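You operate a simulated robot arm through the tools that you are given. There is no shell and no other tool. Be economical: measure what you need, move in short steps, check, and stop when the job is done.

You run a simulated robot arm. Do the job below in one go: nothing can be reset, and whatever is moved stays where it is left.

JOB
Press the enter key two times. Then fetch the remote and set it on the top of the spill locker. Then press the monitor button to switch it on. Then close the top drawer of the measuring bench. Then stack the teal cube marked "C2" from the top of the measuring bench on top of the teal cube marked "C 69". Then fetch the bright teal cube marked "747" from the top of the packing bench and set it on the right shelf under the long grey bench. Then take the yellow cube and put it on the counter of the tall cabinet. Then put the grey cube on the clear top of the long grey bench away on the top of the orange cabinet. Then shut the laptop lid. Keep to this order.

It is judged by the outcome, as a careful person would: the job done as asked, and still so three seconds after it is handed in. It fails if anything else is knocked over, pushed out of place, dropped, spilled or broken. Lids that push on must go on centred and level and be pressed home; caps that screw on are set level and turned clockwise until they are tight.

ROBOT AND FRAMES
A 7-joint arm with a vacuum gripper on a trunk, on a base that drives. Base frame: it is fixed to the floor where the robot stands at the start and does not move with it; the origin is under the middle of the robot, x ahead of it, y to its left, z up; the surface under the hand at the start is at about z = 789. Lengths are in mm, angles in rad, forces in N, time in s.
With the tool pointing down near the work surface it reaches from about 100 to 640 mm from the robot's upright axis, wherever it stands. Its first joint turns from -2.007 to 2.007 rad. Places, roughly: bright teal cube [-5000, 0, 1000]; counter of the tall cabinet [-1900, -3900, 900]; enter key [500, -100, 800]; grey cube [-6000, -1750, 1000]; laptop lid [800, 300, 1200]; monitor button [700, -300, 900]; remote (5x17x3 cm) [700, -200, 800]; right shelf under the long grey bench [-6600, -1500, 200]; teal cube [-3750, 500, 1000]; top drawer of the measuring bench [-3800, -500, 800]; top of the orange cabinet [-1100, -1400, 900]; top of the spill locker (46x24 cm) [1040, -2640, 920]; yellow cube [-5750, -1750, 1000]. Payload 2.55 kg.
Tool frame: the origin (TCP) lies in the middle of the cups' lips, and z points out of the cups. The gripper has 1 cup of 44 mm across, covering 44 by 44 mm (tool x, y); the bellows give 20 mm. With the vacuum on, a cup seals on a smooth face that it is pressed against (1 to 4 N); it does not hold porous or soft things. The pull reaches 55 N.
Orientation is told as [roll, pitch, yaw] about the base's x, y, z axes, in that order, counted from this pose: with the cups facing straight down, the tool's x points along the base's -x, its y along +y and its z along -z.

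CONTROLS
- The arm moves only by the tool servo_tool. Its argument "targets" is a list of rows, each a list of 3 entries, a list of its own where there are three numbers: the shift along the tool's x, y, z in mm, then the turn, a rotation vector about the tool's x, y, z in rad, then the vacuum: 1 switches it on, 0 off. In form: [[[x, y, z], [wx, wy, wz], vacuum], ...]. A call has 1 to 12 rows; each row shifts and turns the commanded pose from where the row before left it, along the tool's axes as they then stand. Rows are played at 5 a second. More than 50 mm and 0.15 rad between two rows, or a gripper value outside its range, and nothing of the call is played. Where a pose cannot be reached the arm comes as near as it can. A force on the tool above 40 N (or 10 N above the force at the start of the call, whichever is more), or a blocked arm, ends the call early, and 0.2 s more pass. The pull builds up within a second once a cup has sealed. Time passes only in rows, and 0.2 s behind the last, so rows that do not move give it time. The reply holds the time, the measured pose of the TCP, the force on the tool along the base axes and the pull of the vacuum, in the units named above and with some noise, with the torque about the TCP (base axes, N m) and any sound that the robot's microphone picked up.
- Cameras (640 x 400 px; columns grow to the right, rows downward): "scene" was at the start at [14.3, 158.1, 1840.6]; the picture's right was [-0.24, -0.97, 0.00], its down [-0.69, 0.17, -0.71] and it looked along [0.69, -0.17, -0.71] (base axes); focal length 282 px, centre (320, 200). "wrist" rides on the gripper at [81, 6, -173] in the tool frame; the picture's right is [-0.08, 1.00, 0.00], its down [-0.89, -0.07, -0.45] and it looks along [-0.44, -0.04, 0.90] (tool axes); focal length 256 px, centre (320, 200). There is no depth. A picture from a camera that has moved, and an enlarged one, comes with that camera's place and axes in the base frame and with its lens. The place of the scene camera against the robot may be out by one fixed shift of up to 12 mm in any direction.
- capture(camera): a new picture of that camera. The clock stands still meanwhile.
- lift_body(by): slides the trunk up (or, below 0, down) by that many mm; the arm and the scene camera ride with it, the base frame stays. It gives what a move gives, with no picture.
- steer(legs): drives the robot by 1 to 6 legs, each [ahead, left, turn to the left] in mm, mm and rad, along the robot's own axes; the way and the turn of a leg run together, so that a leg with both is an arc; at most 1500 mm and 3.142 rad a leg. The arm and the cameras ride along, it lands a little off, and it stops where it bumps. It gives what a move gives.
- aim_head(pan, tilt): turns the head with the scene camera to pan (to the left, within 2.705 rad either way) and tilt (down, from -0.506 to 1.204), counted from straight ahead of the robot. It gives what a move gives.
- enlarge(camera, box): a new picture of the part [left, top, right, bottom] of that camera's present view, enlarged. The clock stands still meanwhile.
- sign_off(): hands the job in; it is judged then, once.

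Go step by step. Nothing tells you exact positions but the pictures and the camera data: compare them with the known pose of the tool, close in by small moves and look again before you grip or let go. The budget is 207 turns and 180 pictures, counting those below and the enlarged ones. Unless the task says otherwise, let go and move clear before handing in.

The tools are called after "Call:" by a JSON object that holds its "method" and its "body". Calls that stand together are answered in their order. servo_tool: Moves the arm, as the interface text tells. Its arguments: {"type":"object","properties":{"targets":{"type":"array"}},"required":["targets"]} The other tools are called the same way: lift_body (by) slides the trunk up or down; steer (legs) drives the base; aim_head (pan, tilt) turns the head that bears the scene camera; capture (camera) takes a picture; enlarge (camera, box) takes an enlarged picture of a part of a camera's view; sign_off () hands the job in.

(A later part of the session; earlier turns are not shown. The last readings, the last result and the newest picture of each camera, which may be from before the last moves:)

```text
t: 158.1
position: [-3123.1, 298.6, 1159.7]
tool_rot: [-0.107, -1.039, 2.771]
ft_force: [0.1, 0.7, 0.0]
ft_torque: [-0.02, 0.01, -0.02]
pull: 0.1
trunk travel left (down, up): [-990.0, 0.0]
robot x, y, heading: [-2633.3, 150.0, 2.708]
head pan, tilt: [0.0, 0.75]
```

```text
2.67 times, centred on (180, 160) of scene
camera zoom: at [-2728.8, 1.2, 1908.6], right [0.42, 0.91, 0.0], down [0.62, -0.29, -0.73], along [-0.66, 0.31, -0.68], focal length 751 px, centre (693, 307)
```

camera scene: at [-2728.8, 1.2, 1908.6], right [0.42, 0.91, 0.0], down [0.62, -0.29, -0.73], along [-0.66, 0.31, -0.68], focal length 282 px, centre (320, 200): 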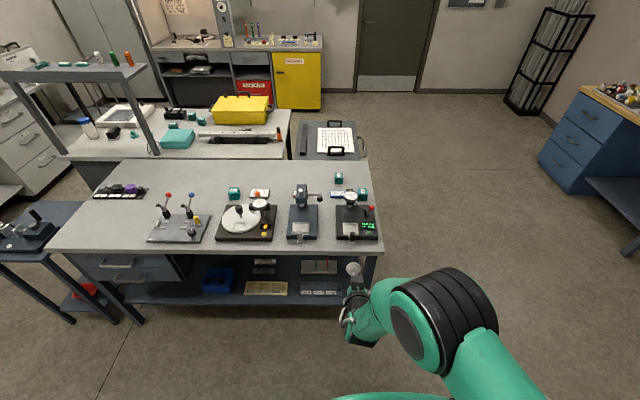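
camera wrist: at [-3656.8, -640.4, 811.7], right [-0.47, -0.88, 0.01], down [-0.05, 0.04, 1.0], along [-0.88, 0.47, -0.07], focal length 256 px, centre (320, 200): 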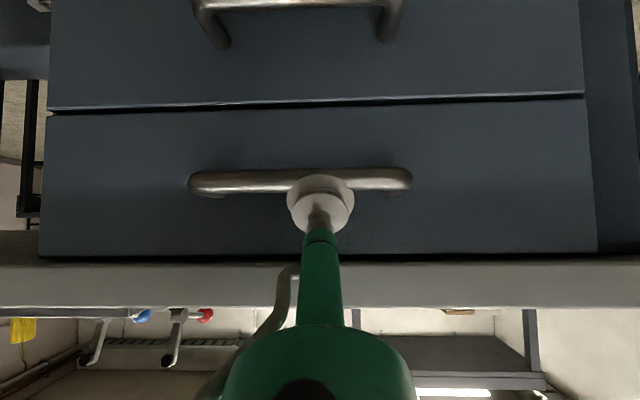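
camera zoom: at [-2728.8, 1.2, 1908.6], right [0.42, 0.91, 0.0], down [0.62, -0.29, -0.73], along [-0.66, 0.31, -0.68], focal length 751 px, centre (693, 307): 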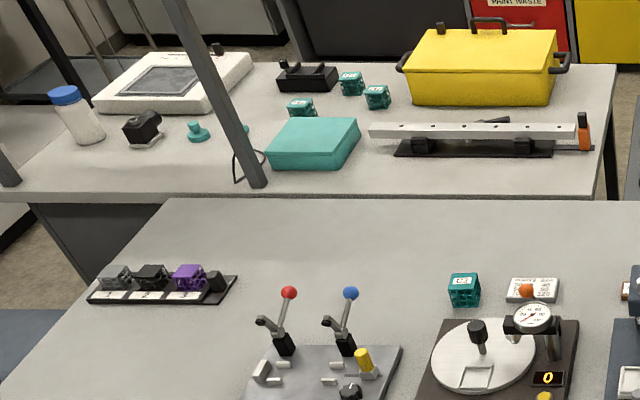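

C2 is at about (-3970, 56) and C 69 at about (-3868, 661); the third cube is 263. I'll level the tool, then drive to the spot in front of C2.

Call:
{"method": "servo_tool", "body": {"targets": [[[0, 0, 0], [0, 0.15, 0], 0], [[0, 0, 0], [0, 0.15, 0], 0], [[0, 0, 0], [0, 0.15, 0], 0], [[0, 0, 0], [0, 0.15, 0], 0], [[0, 0, 0], [0, 0.15, 0], 0], [[0, 0, 0], [0, 0.15, 0], 0], [[0, 0, 0], [0, 0.14, 0], 0], [[0, 0, -40], [0, 0, 0], 0], [[0, 0, 0], [0, 0, 0], 0]]}}

Call:
{"method": "steer", "body": {"legs": [[0, 640, 0]]}}

Call:
{"method": "capture", "body": {"camera": "scene"}}

```text
t: 160.1
position: [-3124.0, 297.3, 1199.0]
tool_rot: [-0.054, -0.002, 2.681]
ft_force: [-0.3, 0.2, -0.6]
ft_torque: [0.01, -0.05, 0.01]
pull: 0.0
trunk travel left (down, up): [-990.0, 0.0]
robot x, y, heading: [-2630.3, 148.0, 2.712]
head pan, tilt: [0.0, 0.75]
```

```text
t: 163.6
position: [-3387.7, -270.0, 1199.8]
tool_rot: [-0.053, -0.004, 2.675]
ft_force: [0.0, 0.0, -0.1]
ft_torque: [0.0, 0.02, -0.04]
pull: 0.1
trunk travel left (down, up): [-990.0, 0.0]
robot x, y, heading: [-2894.3, -418.3, 2.697]
head pan, tilt: [0.0, 0.75]
```

```text
111 pictures are left
camera scene: at [-2995.4, -567.8, 1908.6], right [0.43, 0.91, 0.0], down [0.62, -0.29, -0.73], along [-0.66, 0.31, -0.68], focal length 282 px, centre (320, 200)
```

scene: 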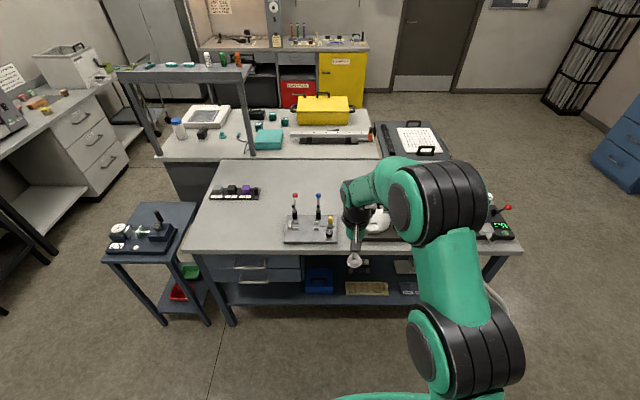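

Call:
{"method": "servo_tool", "body": {"targets": [[[0, 0, 0], [-0.053, 0, 0], 0], [[0, 0, 0], [0, 0, 0], 0]]}}

Call:
{"method": "steer", "body": {"legs": [[480, 24, 0]]}}

Call:
{"method": "capture", "body": {"camera": "wrist"}}

Call:
{"method": "aim_head", "body": {"pan": 0, "tilt": 1.0}}

Call:
{"method": "capture", "body": {"camera": "scene"}}

```text
t: 164.2
position: [-3388.2, -271.4, 1199.8]
tool_rot: [-0.001, -0.004, 2.674]
ft_force: [-0.1, 0.4, -0.3]
ft_torque: [0.01, -0.02, 0.03]
pull: 0.1
trunk travel left (down, up): [-990.0, 0.0]
robot x, y, heading: [-2892.8, -418.5, 2.709]
head pan, tilt: [0.0, 0.75]
```

```text
t: 167.1
position: [-3835.5, -89.9, 1199.8]
tool_rot: [-0.002, -0.003, 2.677]
ft_force: [-0.8, 0.2, 0.1]
ft_torque: [0.02, 0.03, -0.01]
pull: 0.1
trunk travel left (down, up): [-990.0, 0.0]
robot x, y, heading: [-3337.6, -237.2, 2.71]
head pan, tilt: [0.0, 0.75]
```

```text
110 pictures are left
camera wrist: at [-3764.8, -132.0, 1374.1], right [-0.52, -0.86, 0.0], down [-0.77, 0.46, 0.45], along [-0.38, 0.23, -0.89], focal length 256 px, centre (320, 200)
```

wrist: 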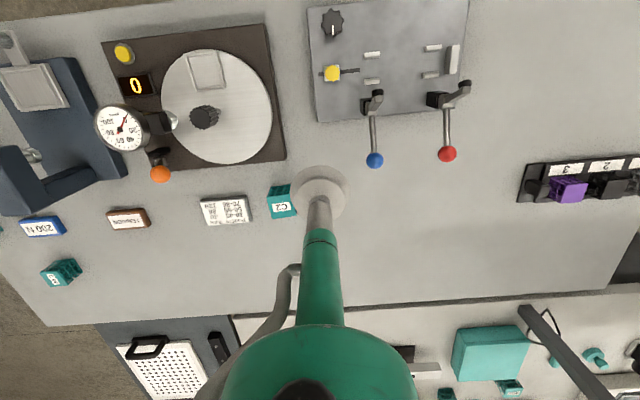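

```text
t: 167.8
position: [-3835.9, -90.1, 1200.1]
tool_rot: [-0.003, -0.003, 2.678]
ft_force: [0.0, -0.1, 0.8]
ft_torque: [0.01, -0.02, -0.05]
pull: 0.0
trunk travel left (down, up): [-990.0, 0.0]
robot x, y, heading: [-3341.1, -234.6, 2.704]
head pan, tilt: [0.0, 1.0]
```

```text
109 pictures are left
camera scene: at [-3430.3, -391.4, 1889.5], right [0.42, 0.91, 0.0], down [0.76, -0.35, -0.54], along [-0.49, 0.23, -0.84], focal length 282 px, centre (320, 200)
```

scene: 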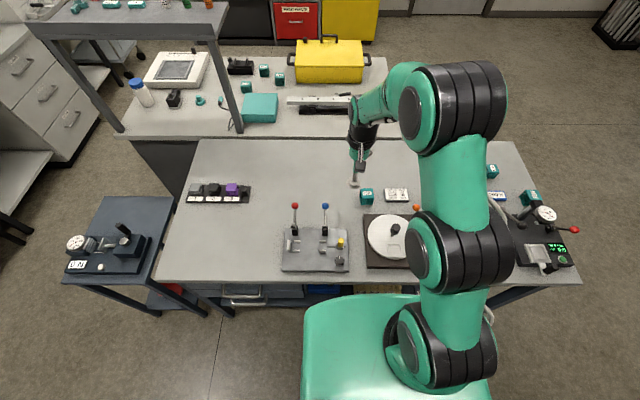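

C2 is just left of the hand in the wrist view, at about (-3920, 48). I'll move the base in another 80 mm for reach (the low floor base fits under the bench), then position over C2.

Call:
{"method": "steer", "body": {"legs": [[75, 0, 0]]}}

Call:
{"method": "capture", "body": {"camera": "wrist"}}

```text
t: 168.9
position: [-3905.2, -55.9, 1200.8]
tool_rot: [-0.002, -0.002, 2.677]
ft_force: [0.1, -0.6, -0.1]
ft_torque: [-0.02, -0.03, 0.04]
pull: 0.0
trunk travel left (down, up): [-990.0, 0.0]
robot x, y, heading: [-3408.2, -207.5, 2.703]
head pan, tilt: [0.0, 1.0]
```

```text
108 pictures are left
camera wrist: at [-3834.0, -99.2, 1374.2], right [-0.52, -0.86, 0.0], down [-0.76, 0.46, 0.45], along [-0.38, 0.23, -0.89], focal length 256 px, centre (320, 200)
```

wrist: 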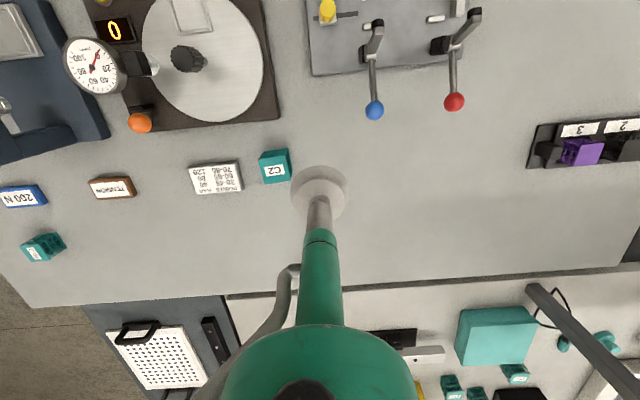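

C2's top is at about (-3938, 65, 898). I'm moving over it and descending partway.

Call:
{"method": "servo_tool", "body": {"targets": [[[0, -20, 40], [0, 0, 0], 0], [[0, -20, 40], [0, 0, 0], 0], [[0, -20, 40], [0, 0, 0], 0], [[-20, -20, 35], [0, 0, 0], 0], [[-30, -13, 20], [0, 0, 0], 0], [[-34, 0, 20], [0, 0, 0], 0], [[0, 0, 0], [0, 0, 0], 0]]}}

Call:
{"method": "capture", "body": {"camera": "wrist"}}

Call:
{"method": "capture", "body": {"camera": "scene"}}

```text
t: 170.5
position: [-3937.5, 64.5, 1006.1]
tool_rot: [0.0, -0.005, 2.678]
ft_force: [0.3, 0.3, 0.2]
ft_torque: [0.0, -0.01, -0.01]
pull: 0.0
trunk travel left (down, up): [-990.0, 0.0]
robot x, y, heading: [-3411.2, -205.6, 2.708]
head pan, tilt: [0.0, 1.0]
```

```text
107 pictures are left
camera wrist: at [-3866.6, 21.6, 1179.4], right [-0.52, -0.86, 0.0], down [-0.76, 0.46, 0.45], along [-0.38, 0.23, -0.89], focal length 256 px, centre (320, 200)
```

wrist: 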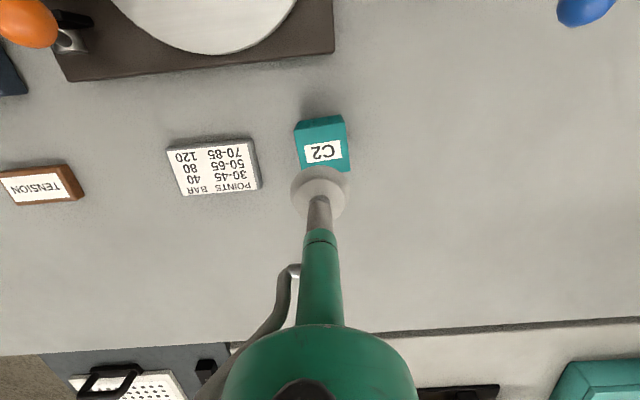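

```text
106 pictures are left
camera scene: at [-3498.4, -359.5, 1889.5], right [0.42, 0.91, 0.0], down [0.76, -0.36, -0.54], along [-0.49, 0.23, -0.84], focal length 282 px, centre (320, 200)
```

scene: 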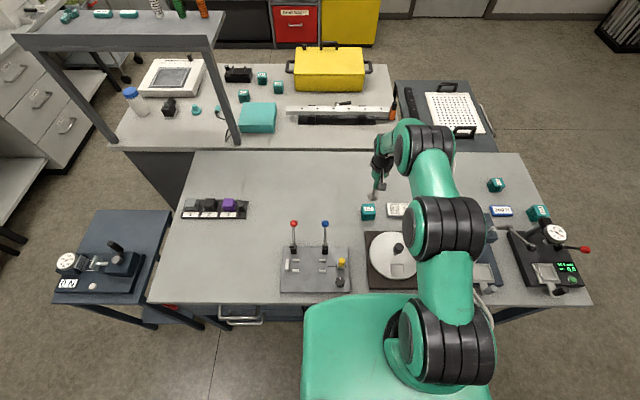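

Call:
{"method": "servo_tool", "body": {"targets": [[[4.7, 3.8, 35], [0, 0, 0], 0], [[0, 0, 35], [0, 0, 0], 0], [[0, 0, 0], [0, 0, 0], 0]]}}

Call:
{"method": "capture", "body": {"camera": "wrist"}}

```text
t: 171.3
position: [-3936.9, 58.1, 935.3]
tool_rot: [-0.002, -0.002, 2.677]
ft_force: [0.3, 0.2, -0.3]
ft_torque: [-0.02, 0.04, 0.03]
pull: 0.0
trunk travel left (down, up): [-990.0, 0.0]
robot x, y, heading: [-3412.0, -203.2, 2.708]
head pan, tilt: [0.0, 1.0]
```

```text
105 pictures are left
camera wrist: at [-3865.5, 16.1, 1109.5], right [-0.52, -0.86, 0.0], down [-0.76, 0.46, 0.45], along [-0.38, 0.23, -0.89], focal length 256 px, centre (320, 200)
```

wrist: 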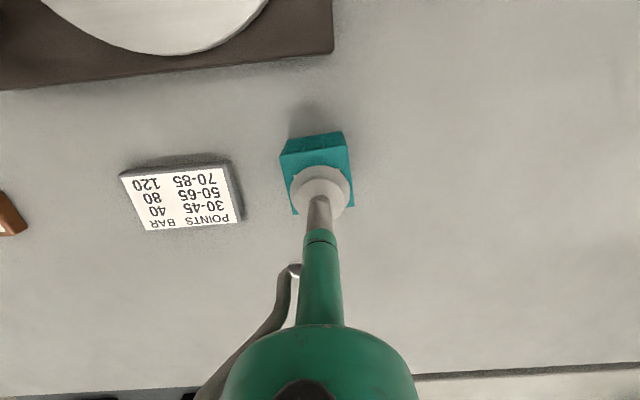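

Call:
{"method": "servo_tool", "body": {"targets": [[[-2, -2, 18], [0, 0, 0], 1], [[0, 0, 8], [0, 0, 0], 1], [[0, 0, 5], [0, 0, 0], 1], [[0, 0, 5], [0, 0, 0], 1], [[0, 0, 0], [0, 0, 0], 1]]}}

```text
t: 171.8
position: [-3946.6, 66.7, 923.6]
tool_rot: [-0.003, -0.024, 2.676]
ft_force: [6.7, -2.3, 25.3]
ft_torque: [-0.29, -0.52, 0.0]
pull: 54.9
trunk travel left (down, up): [-990.0, 0.0]
robot x, y, heading: [-3414.0, -204.8, 2.706]
head pan, tilt: [0.0, 1.0]
stopped in row 2: the force on the tool passed its limit at 41 N (the readings are from after the stop); the commanded pose is now the measured one
```

It's sealed sooner than expected, so the cube's top is at about 925. I'm lifting it gently.

Call:
{"method": "servo_tool", "body": {"targets": [[[0, 0, -10], [0, 0, 0], 1], [[0, 0, -30], [0, 0, 0], 1], [[10, 0, -40], [0, 0, 0], 1], [[20, 0, -45], [0, 0, 0], 1], [[30, 0, -35], [0, 0, 0], 1], [[30, 0, -35], [0, 0, 0], 1], [[0, 0, 0], [0, 0, 0], 1]]}}

Call:
{"method": "capture", "body": {"camera": "wrist"}}

Call:
{"method": "capture", "body": {"camera": "scene"}}

```text
t: 173.4
position: [-3862.0, 22.0, 1110.7]
tool_rot: [-0.002, -0.017, 2.677]
ft_force: [-0.2, -0.5, 0.2]
ft_torque: [-0.01, -0.02, 0.02]
pull: 0.0
trunk travel left (down, up): [-990.0, 0.0]
robot x, y, heading: [-3410.9, -202.0, 2.706]
head pan, tilt: [0.0, 1.0]
```

```text
104 pictures are left
camera wrist: at [-3789.3, -20.5, 1283.7], right [-0.52, -0.86, 0.0], down [-0.76, 0.46, 0.46], along [-0.39, 0.24, -0.89], focal length 256 px, centre (320, 200)
```

wrist: 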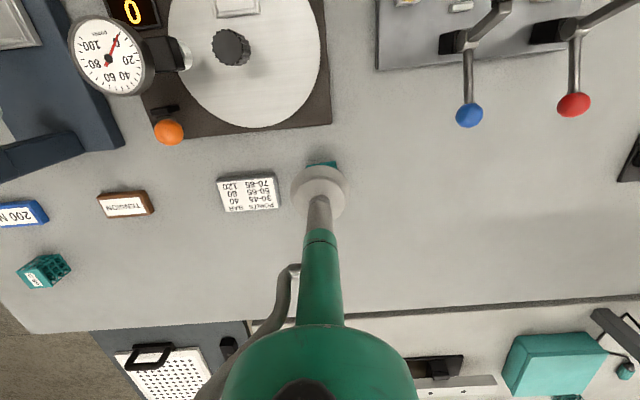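

```text
103 pictures are left
camera scene: at [-3501.0, -358.4, 1889.5], right [0.42, 0.91, 0.0], down [0.76, -0.36, -0.54], along [-0.49, 0.23, -0.84], focal length 282 px, centre (320, 200)
```

scene: 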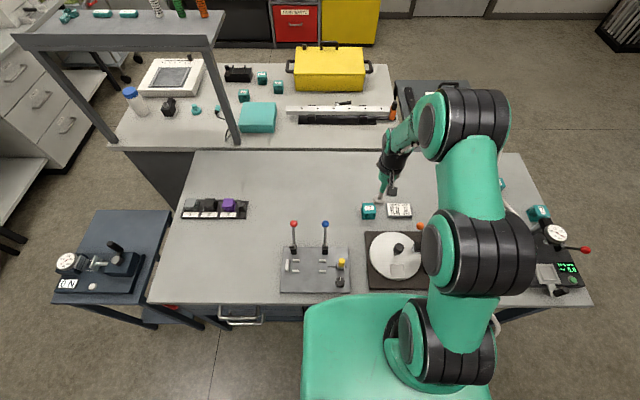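

The seal slipped because the cup was about 10 mm off centre after the hard contact; the cube is still in place. I'll go back above it, re-centre and descend more gently.

Call:
{"method": "servo_tool", "body": {"targets": [[[-16, 0, 40], [0, 0.015, 0], 0], [[-35, 0, 35], [0, 0, 0], 0], [[-35, 0, 35], [0, 0, 0], 0], [[0, 0, 25], [0, 0, 0], 0], [[0, 0, 0], [0, 0, 0], 0]]}}

Call:
{"method": "enlarge", "body": {"camera": "wrist", "box": [220, 90, 420, 215]}}

```text
t: 174.7
position: [-3940.1, 62.1, 978.7]
tool_rot: [-0.001, -0.005, 2.677]
ft_force: [-1.1, -0.2, 0.1]
ft_torque: [-0.04, 0.01, 0.02]
pull: 0.1
trunk travel left (down, up): [-990.0, 0.0]
robot x, y, heading: [-3409.7, -205.5, 2.705]
head pan, tilt: [0.0, 1.0]
```

```text
3.20 times, centred on (320, 152) of wrist
camera zoom: at [-3869.8, 19.1, 1152.0], right [-0.52, -0.86, 0.0], down [-0.76, 0.46, 0.45], along [-0.38, 0.23, -0.89], focal length 819 px, centre (320, 352)
```

zoom: 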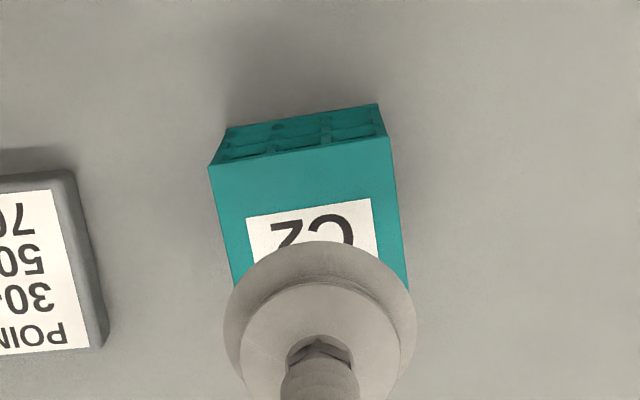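

Call:
{"method": "servo_tool", "body": {"targets": [[[5, -1.3, 25], [0, 0, 0], 0], [[0, 0, 22], [0, 0, 0], 1], [[0, 0, 3], [0, 0, 0], 1], [[0, 0, 0], [0, 0, 0], 1]]}}

Call:
{"method": "servo_tool", "body": {"targets": [[[0, 0, 3], [0, 0, 0], 1], [[0, 0, 0], [0, 0, 0], 1], [[0, 0, 0], [0, 0, 0], 1]]}}

```text
t: 175.7
position: [-3936.0, 61.3, 929.6]
tool_rot: [-0.002, -0.006, 2.678]
ft_force: [-0.8, -0.6, 5.6]
ft_torque: [-0.09, -0.06, -0.05]
pull: 55.2
trunk travel left (down, up): [-990.0, 0.0]
robot x, y, heading: [-3413.1, -202.8, 2.701]
head pan, tilt: [0.0, 1.0]
```

```text
t: 176.4
position: [-3935.3, 60.7, 928.3]
tool_rot: [-0.001, -0.01, 2.678]
ft_force: [-3.7, 0.9, 17.2]
ft_torque: [-0.22, -0.23, 0.0]
pull: 54.7
trunk travel left (down, up): [-990.0, 0.0]
robot x, y, heading: [-3409.6, -204.1, 2.709]
head pan, tilt: [0.0, 1.0]
```

It's sealed and centred. I'm lifting slowly.

Call:
{"method": "servo_tool", "body": {"targets": [[[0, 0, -4], [0, 0, 0], 1], [[0, 0, -5], [0, 0, 0], 1], [[0, 0, -10], [0, 0, 0], 1], [[0, 0, 0], [0, 0, 0], 1]]}}

Call:
{"method": "servo_tool", "body": {"targets": [[[0, 0, -20], [0, 0, 0], 1], [[0, 0, -20], [0, 0, 0], 1], [[0, 0, -20], [0, 0, 0], 1], [[0, 0, 0], [0, 0, 0], 1]]}}

Call:
{"method": "capture", "body": {"camera": "wrist"}}

```text
t: 177.4
position: [-3932.4, 59.9, 944.1]
tool_rot: [-0.003, -0.004, 2.678]
ft_force: [0.5, -0.5, -0.5]
ft_torque: [0.02, -0.04, 0.0]
pull: 54.6
trunk travel left (down, up): [-990.0, 0.0]
robot x, y, heading: [-3412.1, -202.9, 2.707]
head pan, tilt: [0.0, 1.0]
```

```text
t: 178.4
position: [-3933.5, 61.0, 1004.4]
tool_rot: [-0.001, -0.004, 2.678]
ft_force: [0.2, 0.2, -0.9]
ft_torque: [-0.01, 0.01, -0.03]
pull: 55.3
trunk travel left (down, up): [-990.0, 0.0]
robot x, y, heading: [-3411.8, -204.5, 2.704]
head pan, tilt: [0.0, 1.0]
```

```text
101 pictures are left
camera wrist: at [-3862.3, 18.9, 1177.3], right [-0.52, -0.86, 0.0], down [-0.77, 0.46, 0.45], along [-0.38, 0.23, -0.89], focal length 256 px, centre (320, 200)
```

wrist: 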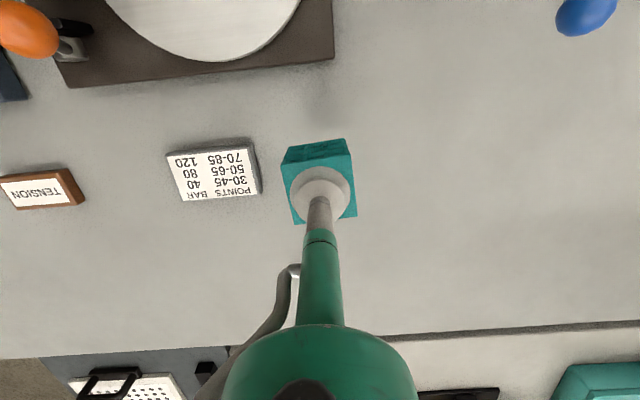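

C2 is held. I'm raising and retracting it, then driving around to the bench's right end, where C 69 is within reach.

Call:
{"method": "servo_tool", "body": {"targets": [[[10, 0, -40], [0, 0, 0], 1], [[20, 0, -40], [0, 0, 0], 1], [[30, 0, -35], [0, 0, 0], 1], [[30, 0, -35], [0, 0, 0], 1], [[0, 0, 0], [0, 0, 0], 1]]}}

Call:
{"method": "steer", "body": {"legs": [[-450, 0, 0], [0, -1500, 0], [0, 0, 1.579], [0, -1180, 0]]}}

Call:
{"method": "aim_head", "body": {"pan": 0, "tilt": 0.8}}

Call:
{"method": "capture", "body": {"camera": "scene"}}

```text
t: 179.7
position: [-3854.0, 18.3, 1154.0]
tool_rot: [-0.002, -0.002, 2.677]
ft_force: [0.0, 0.0, -0.8]
ft_torque: [-0.02, -0.01, -0.01]
pull: 55.2
trunk travel left (down, up): [-990.0, 0.0]
robot x, y, heading: [-3410.3, -204.5, 2.709]
head pan, tilt: [0.0, 1.0]
```

```text
t: 198.8
position: [-3665.9, 975.8, 1155.7]
tool_rot: [-0.003, -0.002, -2.001]
ft_force: [0.3, 0.0, -1.0]
ft_torque: [-0.04, 0.01, -0.02]
pull: 55.2
trunk travel left (down, up): [-990.0, 0.0]
robot x, y, heading: [-3456.4, 1420.7, -1.975]
head pan, tilt: [0.0, 1.0]
```

```text
t: 199.5
position: [-3665.1, 975.5, 1155.8]
tool_rot: [-0.001, -0.003, -2.001]
ft_force: [0.2, -0.3, -0.6]
ft_torque: [-0.02, -0.02, 0.0]
pull: 54.8
trunk travel left (down, up): [-990.0, 0.0]
robot x, y, heading: [-3456.9, 1422.1, -1.97]
head pan, tilt: [0.0, 0.799]
```

```text
100 pictures are left
camera scene: at [-3309.0, 1337.2, 1904.6], right [-0.92, 0.39, 0.0], down [0.28, 0.66, -0.7], along [-0.27, -0.64, -0.72], focal length 282 px, centre (320, 200)
```

scene: 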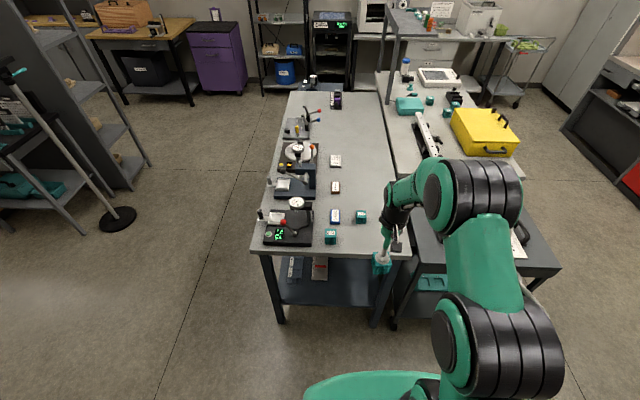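

C 69 is straight ahead of the robot. I'm driving forward so that C2 comes above it.

Call:
{"method": "steer", "body": {"legs": [[350, 0, 0]]}}

Call:
{"method": "capture", "body": {"camera": "wrist"}}

Call:
{"method": "capture", "body": {"camera": "scene"}}

```text
t: 201.8
position: [-3804.1, 657.8, 1155.9]
tool_rot: [-0.002, -0.003, -2.007]
ft_force: [0.2, -0.3, -0.8]
ft_torque: [-0.01, 0.02, 0.0]
pull: 54.8
trunk travel left (down, up): [-990.0, 0.0]
robot x, y, heading: [-3596.9, 1105.8, -1.977]
head pan, tilt: [0.0, 0.799]
```

```text
99 pictures are left
camera wrist: at [-3762.8, 728.4, 1329.1], right [0.87, -0.49, 0.0], down [-0.44, -0.78, 0.45], along [-0.22, -0.39, -0.89], focal length 256 px, centre (320, 200)
```

wrist: 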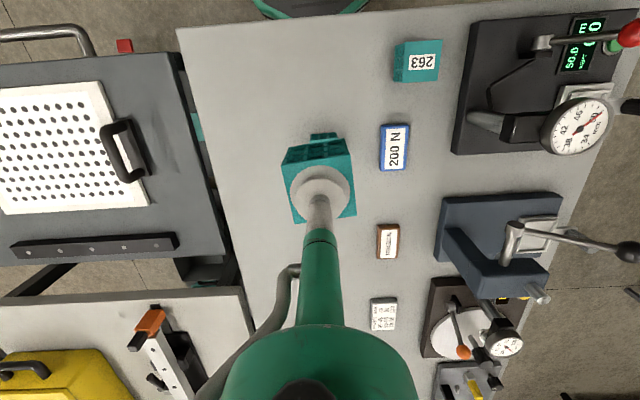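

```text
98 pictures are left
camera scene: at [-3445.4, 1017.7, 1904.6], right [-0.92, 0.39, 0.0], down [0.28, 0.66, -0.7], along [-0.28, -0.64, -0.72], focal length 282 px, centre (320, 200)
```

scene: 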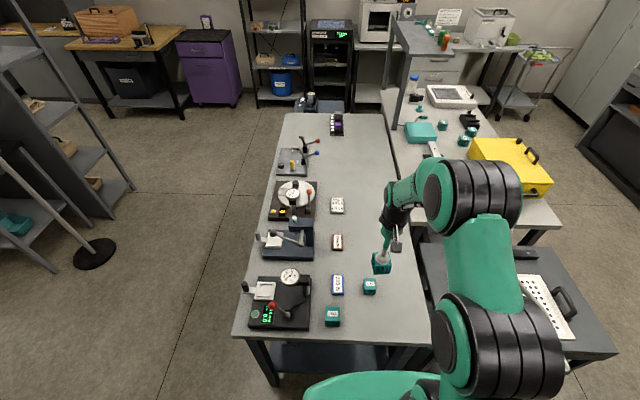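

C 69 is hidden beneath the held cube, so I'll shift sideways and lower a little to measure it with the wrist camera.

Call:
{"method": "servo_tool", "body": {"targets": [[[0, -40, 25], [0, 0, 0], 1], [[0, -40, 25], [0, 0, 0], 1], [[0, 0, 30], [0, 0, 0], 1], [[0, 0, 0], [0, 0, 0], 1]]}}

Call:
{"method": "capture", "body": {"camera": "wrist"}}

Call:
{"method": "enlarge", "body": {"camera": "wrist", "box": [260, 80, 460, 230]}}

```text
t: 202.8
position: [-3877.6, 690.7, 1075.3]
tool_rot: [-0.001, -0.004, -2.005]
ft_force: [-0.1, 0.5, -0.9]
ft_torque: [0.04, -0.02, 0.0]
pull: 54.4
trunk travel left (down, up): [-990.0, 0.0]
robot x, y, heading: [-3594.8, 1105.7, -1.978]
head pan, tilt: [0.0, 0.799]
```

```text
97 pictures are left
camera wrist: at [-3836.8, 762.2, 1249.0], right [0.87, -0.49, 0.0], down [-0.44, -0.78, 0.45], along [-0.22, -0.39, -0.89], focal length 256 px, centre (320, 200)
```

wrist: 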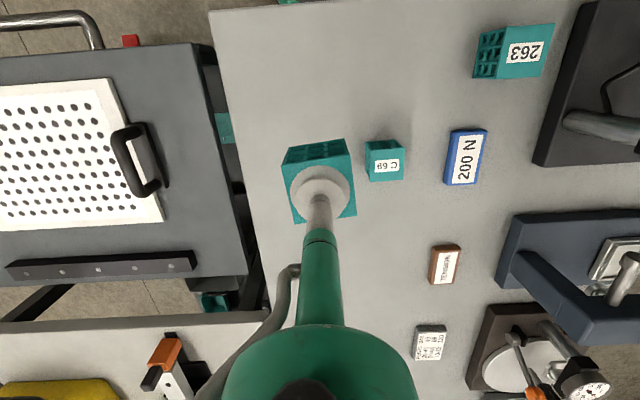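

```text
2.67 times, centred on (360, 155) of wrist
camera zoom: at [-3836.8, 762.2, 1249.0], right [0.87, -0.49, 0.0], down [-0.44, -0.78, 0.45], along [-0.22, -0.39, -0.89], focal length 683 px, centre (213, 320)
```

zoom: 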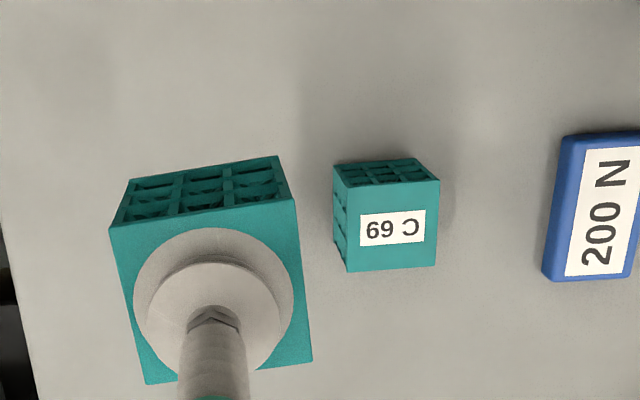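

C 69 is at (-3813, 624). I'm aligning C2 over it with a small yaw correction, staying above for now.

Call:
{"method": "servo_tool", "body": {"targets": [[[-17.5, 42.6, 0], [0, 0, 0], 1], [[-17.5, 42.7, 0], [0, 0, 0], 1], [[0, 0, 0], [0, 0, 0.11], 1], [[0, 0, 30], [0, 0, 0], 1], [[0, 0, 25], [0, 0, 0], 1], [[0, 0, 0], [0, 0, 0], 1]]}}

Call:
{"method": "capture", "body": {"camera": "scene"}}

Call:
{"method": "enlarge", "body": {"camera": "wrist", "box": [240, 80, 400, 230]}}

Call:
{"method": "enlarge", "body": {"camera": "scene", "box": [320, 230, 420, 310]}}

```text
t: 204.2
position: [-3813.7, 621.8, 1019.2]
tool_rot: [-0.003, -0.005, -2.116]
ft_force: [-0.3, -0.5, -0.3]
ft_torque: [-0.04, -0.04, 0.01]
pull: 55.1
trunk travel left (down, up): [-990.0, 0.0]
robot x, y, heading: [-3594.1, 1104.1, -1.979]
head pan, tilt: [0.0, 0.799]
```

```text
95 pictures are left
camera scene: at [-3445.4, 1018.2, 1904.7], right [-0.92, 0.39, 0.0], down [0.28, 0.66, -0.7], along [-0.28, -0.64, -0.72], focal length 282 px, centre (320, 200)
```

scene: 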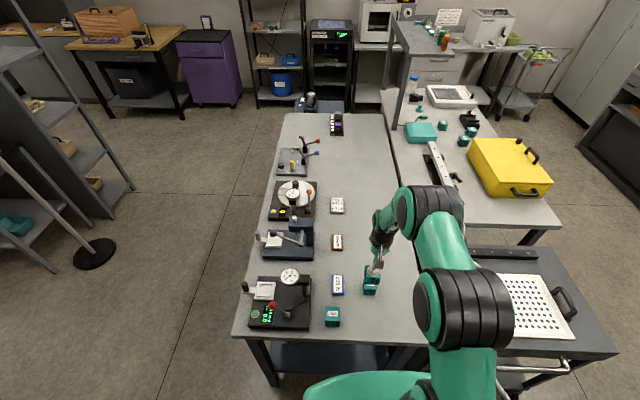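

```text
2.67 times, centred on (320, 155) of wrist
camera zoom: at [-3764.9, 688.9, 1193.0], right [0.81, -0.58, 0.0], down [-0.52, -0.73, 0.45], along [-0.26, -0.36, -0.89], focal length 683 px, centre (320, 320)
```

zoom: 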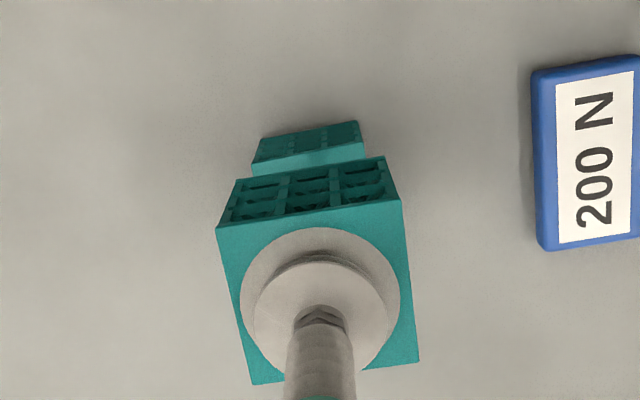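

```text
5.00 times, centred on (370, 270) of scene
camera zoom: at [-3445.4, 1018.2, 1904.7], right [-0.92, 0.39, 0.0], down [0.28, 0.66, -0.7], along [-0.28, -0.64, -0.72], focal length 1408 px, centre (70, -150)
```

zoom: 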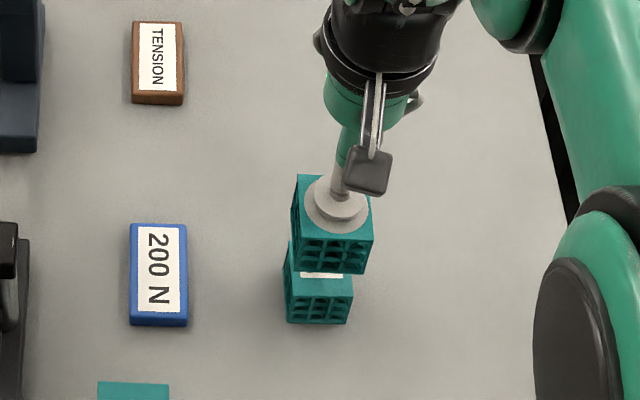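

The yaw now matches, but C2 sits about 5 mm too near me. I'm nudging it forward and lowering closer.

Call:
{"method": "servo_tool", "body": {"targets": [[[-5, 0, 0], [0, 0, 0], 1], [[0, 0, 25], [0, 0, 0], 1], [[0, 0, 0], [0, 0, 0], 1]]}}

Call:
{"method": "enlarge", "body": {"camera": "wrist", "box": [260, 100, 380, 220]}}

Call:
{"method": "enlarge", "body": {"camera": "scene", "box": [340, 250, 400, 300]}}

```text
t: 205.0
position: [-3818.2, 617.8, 993.1]
tool_rot: [-0.002, -0.005, -2.114]
ft_force: [-0.4, -0.5, -0.3]
ft_torque: [-0.04, 0.01, 0.03]
pull: 55.1
trunk travel left (down, up): [-990.0, 0.0]
robot x, y, heading: [-3594.0, 1105.0, -1.981]
head pan, tilt: [0.0, 0.799]
```

```text
3.33 times, centred on (320, 160) of wrist
camera zoom: at [-3768.8, 684.3, 1168.1], right [0.81, -0.58, 0.0], down [-0.52, -0.73, 0.45], along [-0.26, -0.36, -0.89], focal length 853 px, centre (320, 333)
```

zoom: 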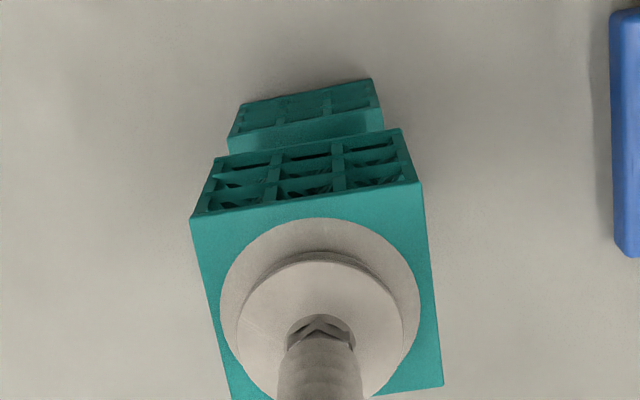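

```text
8.00 times, centred on (370, 275) of scene
camera zoom: at [-3445.2, 1018.1, 1904.7], right [-0.92, 0.39, 0.0], down [0.28, 0.66, -0.7], along [-0.28, -0.64, -0.72], focal length 2252 px, centre (-80, -400)
```

zoom: 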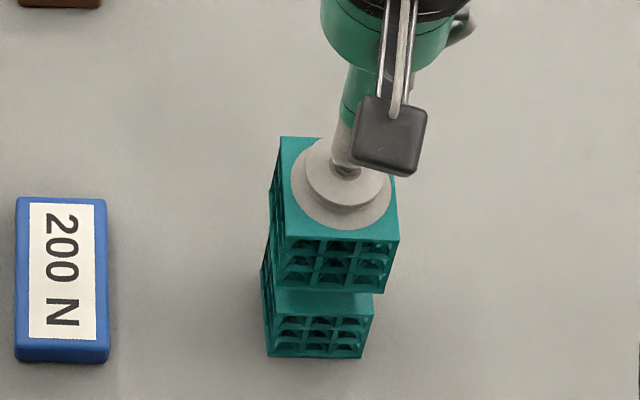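

The measurements show C 69 is slightly smaller (about 46 mm) and C2 is now about 4.5 mm too far. I'm correcting that and lowering to contact.

Call:
{"method": "servo_tool", "body": {"targets": [[[4.5, 0, 0], [0, 0, 0], 1], [[0, 0, 10], [0, 0, 0], 1], [[0, 0, 3], [0, 0, 0], 1], [[0, 0, 0], [0, 0, 0], 1]]}}

Call:
{"method": "servo_tool", "body": {"targets": [[[0, 0, 3], [0, 0, 0], 1], [[0, 0, 0], [0, 0, 0], 1]]}}

Call:
{"method": "enlarge", "body": {"camera": "scene", "box": [340, 250, 400, 300]}}

```text
t: 206.0
position: [-3817.0, 621.1, 982.0]
tool_rot: [-0.002, -0.003, -2.116]
ft_force: [-1.1, 0.4, -0.8]
ft_torque: [0.01, 0.01, 0.01]
pull: 55.5
trunk travel left (down, up): [-990.0, 0.0]
robot x, y, heading: [-3593.1, 1104.3, -1.975]
head pan, tilt: [0.0, 0.799]
```

```text
t: 206.6
position: [-3813.7, 622.2, 979.3]
tool_rot: [-0.002, -0.003, -2.115]
ft_force: [-0.1, -0.1, -1.4]
ft_torque: [0.0, 0.0, 0.01]
pull: 55.1
trunk travel left (down, up): [-990.0, 0.0]
robot x, y, heading: [-3595.2, 1108.3, -1.98]
head pan, tilt: [0.0, 0.799]
```

```text
8.00 times, centred on (370, 275) of scene
camera zoom: at [-3445.5, 1017.5, 1904.6], right [-0.92, 0.39, 0.0], down [0.28, 0.66, -0.7], along [-0.28, -0.64, -0.72], focal length 2252 px, centre (-80, -400)
```

zoom: 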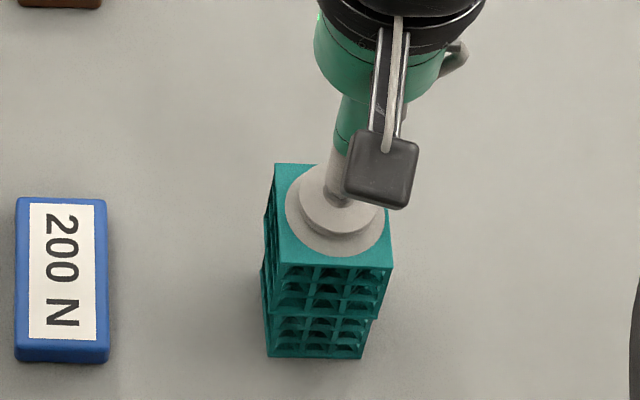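

Call:
{"method": "servo_tool", "body": {"targets": [[[0, 0, 2.5], [0, 0, 0], 1], [[0, 0, 0], [0, 0, 0], 1]]}}

Call:
{"method": "servo_tool", "body": {"targets": [[[0, 0, 2.5], [0, 0, 0], 1], [[0, 0, 0], [0, 0, 0], 1]]}}

```text
t: 207.2
position: [-3814.8, 622.0, 976.8]
tool_rot: [-0.002, -0.005, -2.116]
ft_force: [-0.4, -0.8, -0.2]
ft_torque: [-0.01, -0.03, -0.01]
pull: 55.3
trunk travel left (down, up): [-990.0, 0.0]
robot x, y, heading: [-3597.1, 1101.1, -1.974]
head pan, tilt: [0.0, 0.799]
```

```text
t: 207.8
position: [-3814.8, 622.2, 974.8]
tool_rot: [-0.001, -0.004, -2.114]
ft_force: [-0.3, 1.0, 1.9]
ft_torque: [0.07, -0.04, 0.05]
pull: 54.9
trunk travel left (down, up): [-990.0, 0.0]
robot x, y, heading: [-3593.4, 1103.1, -1.976]
head pan, tilt: [0.0, 0.799]
```

Contact. I'm pressing 1 mm more, releasing, waiting, then lifting straight up.

Call:
{"method": "servo_tool", "body": {"targets": [[[0, 0, 1], [0, 0, 0], 1], [[0, 0, 0], [0, 0, 0], 0], [[0, 0, 0], [0, 0, 0], 0], [[0, 0, 0], [0, 0, 0], 0], [[0, 0, 0], [0, 0, 0], 0], [[0, 0, 0], [0, 0, 0], 0], [[0, 0, -2], [0, 0, 0], 0], [[0, 0, -10], [0, 0, 0], 0], [[0, 0, -30], [0, 0, 0], 0], [[0, 0, -40], [0, 0, 0], 0], [[0, 0, -40], [0, 0, 0], 0]]}}

Call:
{"method": "capture", "body": {"camera": "wrist"}}

Call:
{"method": "enlarge", "body": {"camera": "scene", "box": [330, 240, 410, 300]}}

```text
t: 210.2
position: [-3812.1, 625.1, 1097.4]
tool_rot: [0.0, -0.003, -2.115]
ft_force: [0.0, 0.2, -0.1]
ft_torque: [-0.01, -0.01, 0.03]
pull: 0.1
trunk travel left (down, up): [-990.0, 0.0]
robot x, y, heading: [-3592.6, 1104.1, -1.98]
head pan, tilt: [0.0, 0.799]
```

```text
89 pictures are left
camera wrist: at [-3763.9, 690.6, 1271.0], right [0.81, -0.58, 0.0], down [-0.52, -0.73, 0.45], along [-0.26, -0.36, -0.89], focal length 256 px, centre (320, 200)
```

wrist: 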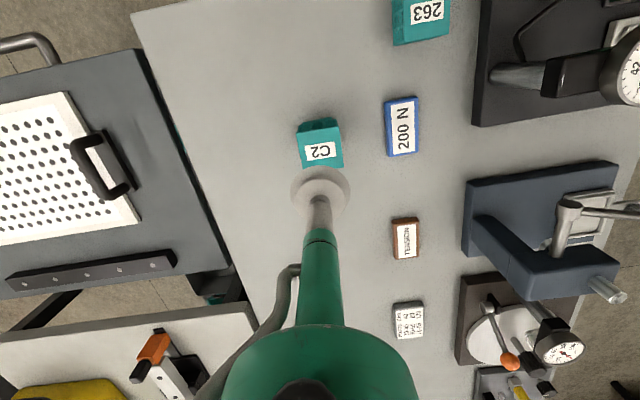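

```text
6.67 times, centred on (370, 270) of scene
camera zoom: at [-3444.9, 1018.5, 1904.6], right [-0.92, 0.39, 0.0], down [0.28, 0.66, -0.7], along [-0.28, -0.64, -0.72], focal length 1877 px, centre (-13, -267)
```

zoom: 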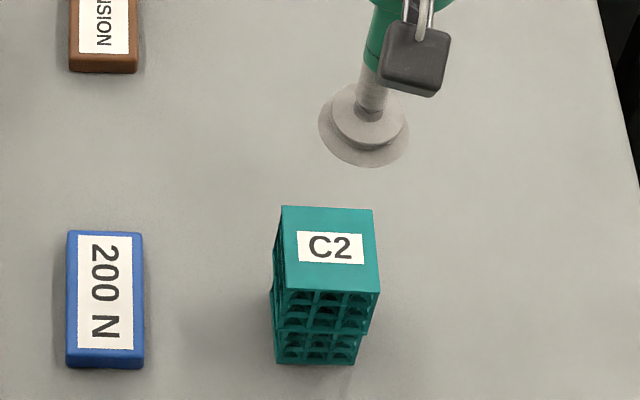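

C2 is stacked cleanly on C 69. Next I need the bright teal cube "747" on the packing bench, so I'll zoom in on its cubes.

Call:
{"method": "enlarge", "body": {"camera": "scene", "box": [395, 95, 495, 165]}}

Call:
{"method": "aim_head", "body": {"pan": -0.75, "tilt": 0.55}}

Call:
{"method": "capture", "body": {"camera": "scene"}}

```text
5.71 times, centred on (445, 130) of scene
camera zoom: at [-3444.9, 1018.5, 1904.6], right [-0.92, 0.39, 0.0], down [0.28, 0.66, -0.7], along [-0.28, -0.64, -0.72], focal length 1609 px, centre (-394, 600)
```

zoom: 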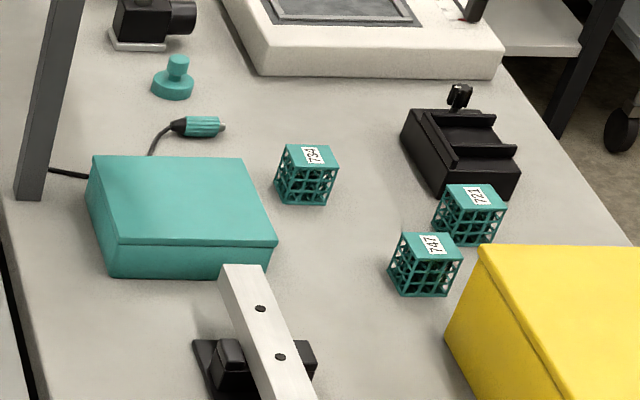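

```text
t: 211.3
position: [-3812.7, 623.3, 1096.8]
tool_rot: [-0.001, -0.003, -2.115]
ft_force: [-0.1, -0.2, 0.4]
ft_torque: [0.0, -0.01, -0.01]
pull: 0.1
trunk travel left (down, up): [-990.0, 0.0]
robot x, y, heading: [-3594.1, 1103.9, -1.976]
head pan, tilt: [-0.75, 0.55]
```

```text
86 pictures are left
camera scene: at [-3495.9, 1055.0, 1926.0], right [-0.4, 0.92, 0.0], down [0.48, 0.21, -0.85], along [-0.78, -0.34, -0.52], focal length 282 px, centre (320, 200)
```

scene: 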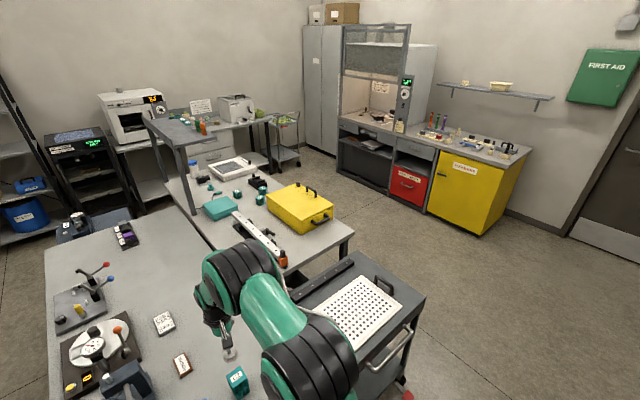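

The middle cube beside the toolbox is 747, at about (-4848, 12). I'll back away, go around the cart into the far aisle and face the packing bench from there.

Call:
{"method": "servo_tool", "body": {"targets": [[[20, 0, -45], [0, 0, 0], 0], [[20, 0, -45], [0, 0, 0], 0], [[0, 0, 0], [0, 0, 0], 0]]}}

Call:
{"method": "steer", "body": {"legs": [[-600, 0, 0], [0, -1400, 0], [1050, 0, 0]]}}

Call:
{"method": "aim_head", "body": {"pan": 0.3, "tilt": 0.6}}

Call:
{"method": "capture", "body": {"camera": "scene"}}

```text
t: 212.1
position: [-3795.1, 655.4, 1183.7]
tool_rot: [-0.002, -0.003, -2.115]
ft_force: [-0.1, -1.0, -0.4]
ft_torque: [0.0, 0.0, 0.03]
pull: 0.0
trunk travel left (down, up): [-990.0, 0.0]
robot x, y, heading: [-3593.3, 1109.6, -1.98]
head pan, tilt: [-0.75, 0.55]
```

```text
t: 227.2
position: [-5298.8, 828.8, 1185.0]
tool_rot: [-0.002, -0.004, -2.138]
ft_force: [0.1, 0.7, 0.5]
ft_torque: [-0.01, 0.03, 0.02]
pull: 0.0
trunk travel left (down, up): [-990.0, 0.0]
robot x, y, heading: [-5092.3, 1274.5, -2.001]
head pan, tilt: [-0.75, 0.55]
```

```text
t: 228.5
position: [-5299.8, 828.7, 1184.9]
tool_rot: [-0.001, -0.002, -2.138]
ft_force: [-0.6, 0.2, 0.3]
ft_torque: [-0.01, 0.02, -0.01]
pull: 0.1
trunk travel left (down, up): [-990.0, 0.0]
robot x, y, heading: [-5093.6, 1274.9, -1.999]
head pan, tilt: [0.3, 0.6]
```

```text
85 pictures are left
camera scene: at [-4921.1, 1167.4, 1921.5], right [-0.99, 0.13, 0.0], down [0.07, 0.56, -0.83], along [-0.11, -0.82, -0.56], focal length 282 px, centre (320, 200)
```

scene: 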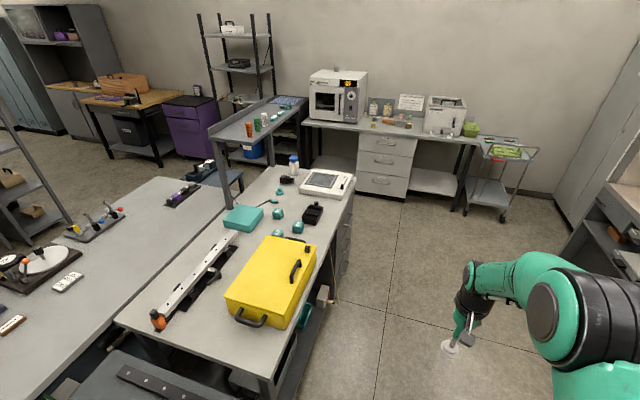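

I see the long grey bench (microwave, drawers, right shelf) at the back, and 747 beside the yellow toolbox. I'm driving along the aisle and turning to face it.

Call:
{"method": "steer", "body": {"legs": [[1050, 0, 0], [0, 0, 1.572]]}}

Call:
{"method": "aim_head", "body": {"pan": 0, "tilt": 0.9}}

Call:
{"method": "capture", "body": {"camera": "scene"}}

Call:
{"method": "capture", "body": {"camera": "wrist"}}

```text
t: 237.7
position: [-5092.3, 90.4, 1185.0]
tool_rot: [-0.002, -0.005, -0.599]
ft_force: [-0.3, 0.3, -0.9]
ft_torque: [-0.01, 0.01, 0.02]
pull: 0.1
trunk travel left (down, up): [-990.0, 0.0]
robot x, y, heading: [-5533.5, 315.3, -0.456]
head pan, tilt: [0.3, 0.6]
```

```text
t: 238.5
position: [-5093.4, 89.5, 1184.2]
tool_rot: [-0.003, -0.004, -0.599]
ft_force: [0.6, 0.1, 0.6]
ft_torque: [0.02, -0.01, 0.02]
pull: 0.1
trunk travel left (down, up): [-990.0, 0.0]
robot x, y, heading: [-5529.9, 314.6, -0.463]
head pan, tilt: [0.0, 0.901]
```

```text
84 pictures are left
camera scene: at [-5442.7, 466.3, 1896.8], right [-0.44, -0.9, 0.0], down [-0.7, 0.35, -0.62], along [0.56, -0.28, -0.78], focal length 282 px, centre (320, 200)
```

scene: 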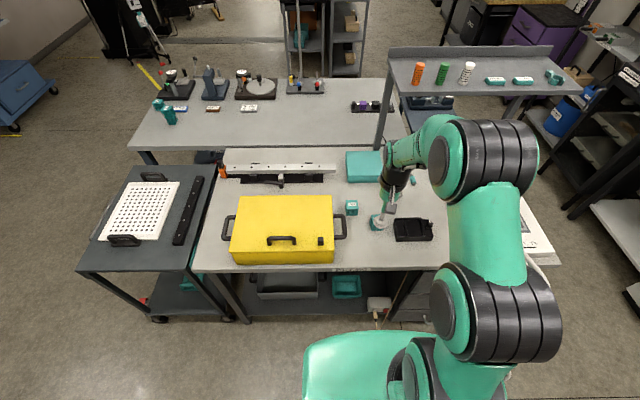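

```text
83 pictures are left
camera wrist: at [-5156.3, 142.1, 1358.7], right [0.63, 0.78, 0.0], down [0.7, -0.56, 0.45], along [0.35, -0.28, -0.89], focal length 256 px, centre (320, 200)
```

wrist: 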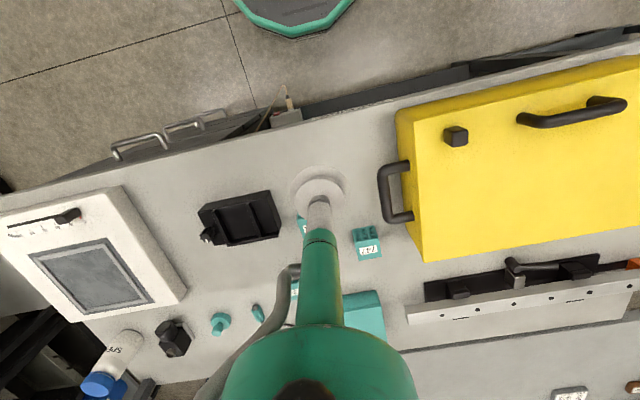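

747 is confirmed at about (-4838, 12). I'm driving in to get it within reach.

Call:
{"method": "steer", "body": {"legs": [[185, 20, 0]]}}

Call:
{"method": "servo_tool", "body": {"targets": [[[0, 30, 35], [0, 0, 0], 0], [[0, 30, 35], [0, 0, 0], 0], [[0, 20, 35], [0, 0, 0], 0], [[0, 0, 30], [0, 0, 0], 0], [[0, 0, 0], [0, 0, 0], 0]]}}

Call:
{"method": "capture", "body": {"camera": "wrist"}}

```text
t: 240.0
position: [-4919.7, 27.6, 1184.5]
tool_rot: [0.0, -0.004, -0.599]
ft_force: [0.2, -0.2, 0.3]
ft_torque: [-0.01, 0.01, 0.01]
pull: 0.0
trunk travel left (down, up): [-990.0, 0.0]
robot x, y, heading: [-5354.4, 250.0, -0.458]
head pan, tilt: [0.0, 0.901]
```

```text
t: 241.2
position: [-4874.1, 94.2, 1049.4]
tool_rot: [-0.001, -0.007, -0.598]
ft_force: [-1.5, -0.2, 0.4]
ft_torque: [0.04, 0.0, 0.02]
pull: 0.0
trunk travel left (down, up): [-990.0, 0.0]
robot x, y, heading: [-5356.8, 252.4, -0.457]
head pan, tilt: [0.0, 0.901]
```

```text
82 pictures are left
camera wrist: at [-4937.4, 145.8, 1223.4], right [0.63, 0.78, 0.0], down [0.7, -0.56, 0.45], along [0.35, -0.28, -0.89], focal length 256 px, centre (320, 200)
```

wrist: 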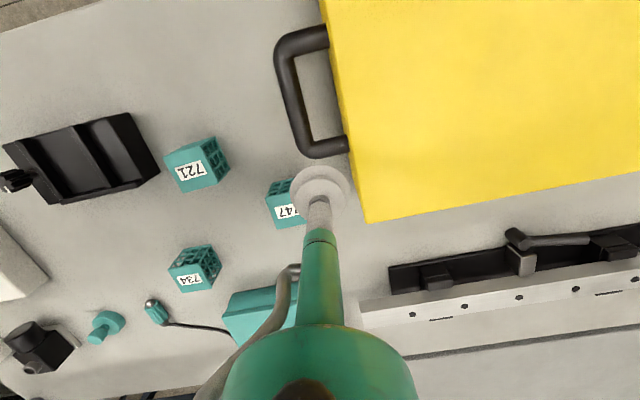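

Call:
{"method": "servo_tool", "body": {"targets": [[[0, -30, 0], [0, 0, 0], 0], [[-34, -25, 0], [0, 0, 0], 0], [[-34, 0, 30], [0, 0, 0], 0], [[0, 0, 35], [0, 0, 0], 0], [[0, 0, 0], [0, 0, 0], 0]]}}

Call:
{"method": "enlarge", "body": {"camera": "wrist", "box": [220, 90, 420, 215]}}

```text
t: 242.4
position: [-4849.6, 8.7, 984.2]
tool_rot: [-0.001, -0.004, -0.599]
ft_force: [-0.8, -0.3, 0.6]
ft_torque: [0.02, 0.03, 0.0]
pull: 0.1
trunk travel left (down, up): [-990.0, 0.0]
robot x, y, heading: [-5360.0, 252.1, -0.462]
head pan, tilt: [0.0, 0.901]
```

```text
3.20 times, centred on (320, 152) of wrist
camera zoom: at [-4911.8, 59.7, 1157.9], right [0.63, 0.78, 0.0], down [0.7, -0.56, 0.45], along [0.35, -0.28, -0.89], focal length 819 px, centre (320, 352)
```

zoom: 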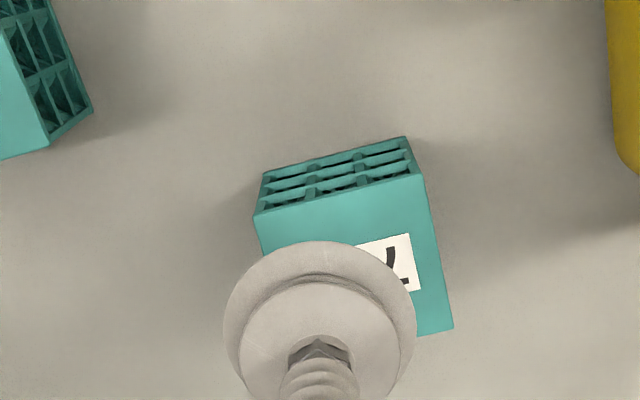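

Call:
{"method": "servo_tool", "body": {"targets": [[[-9.9, 10.9, 0], [0, 0, 0], 0], [[0, 0, 35], [0, 0, 0], 0], [[0, 0, 0], [0, 0, 0], 0]]}}

Call:
{"method": "enlarge", "body": {"camera": "wrist", "box": [220, 110, 420, 235]}}

```text
t: 243.2
position: [-4833.7, 11.8, 951.7]
tool_rot: [-0.001, -0.006, -0.6]
ft_force: [-0.4, -0.2, 0.3]
ft_torque: [-0.01, -0.04, 0.01]
pull: 0.0
trunk travel left (down, up): [-990.0, 0.0]
robot x, y, heading: [-5358.2, 254.5, -0.463]
head pan, tilt: [0.0, 0.901]
```

```text
3.20 times, centred on (320, 172) of wrist
camera zoom: at [-4897.2, 62.9, 1124.4], right [0.63, 0.78, 0.0], down [0.7, -0.56, 0.45], along [0.35, -0.28, -0.89], focal length 819 px, centre (320, 288)
```

zoom: 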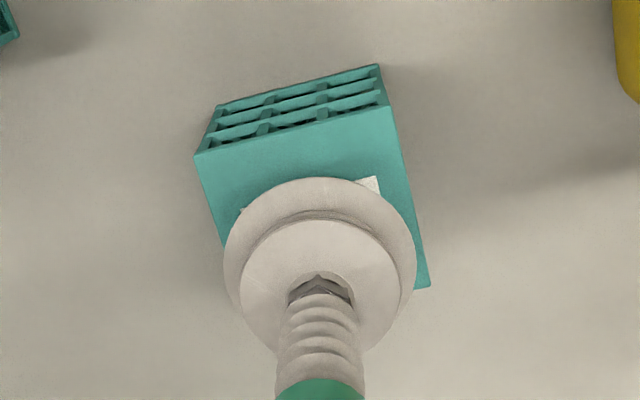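

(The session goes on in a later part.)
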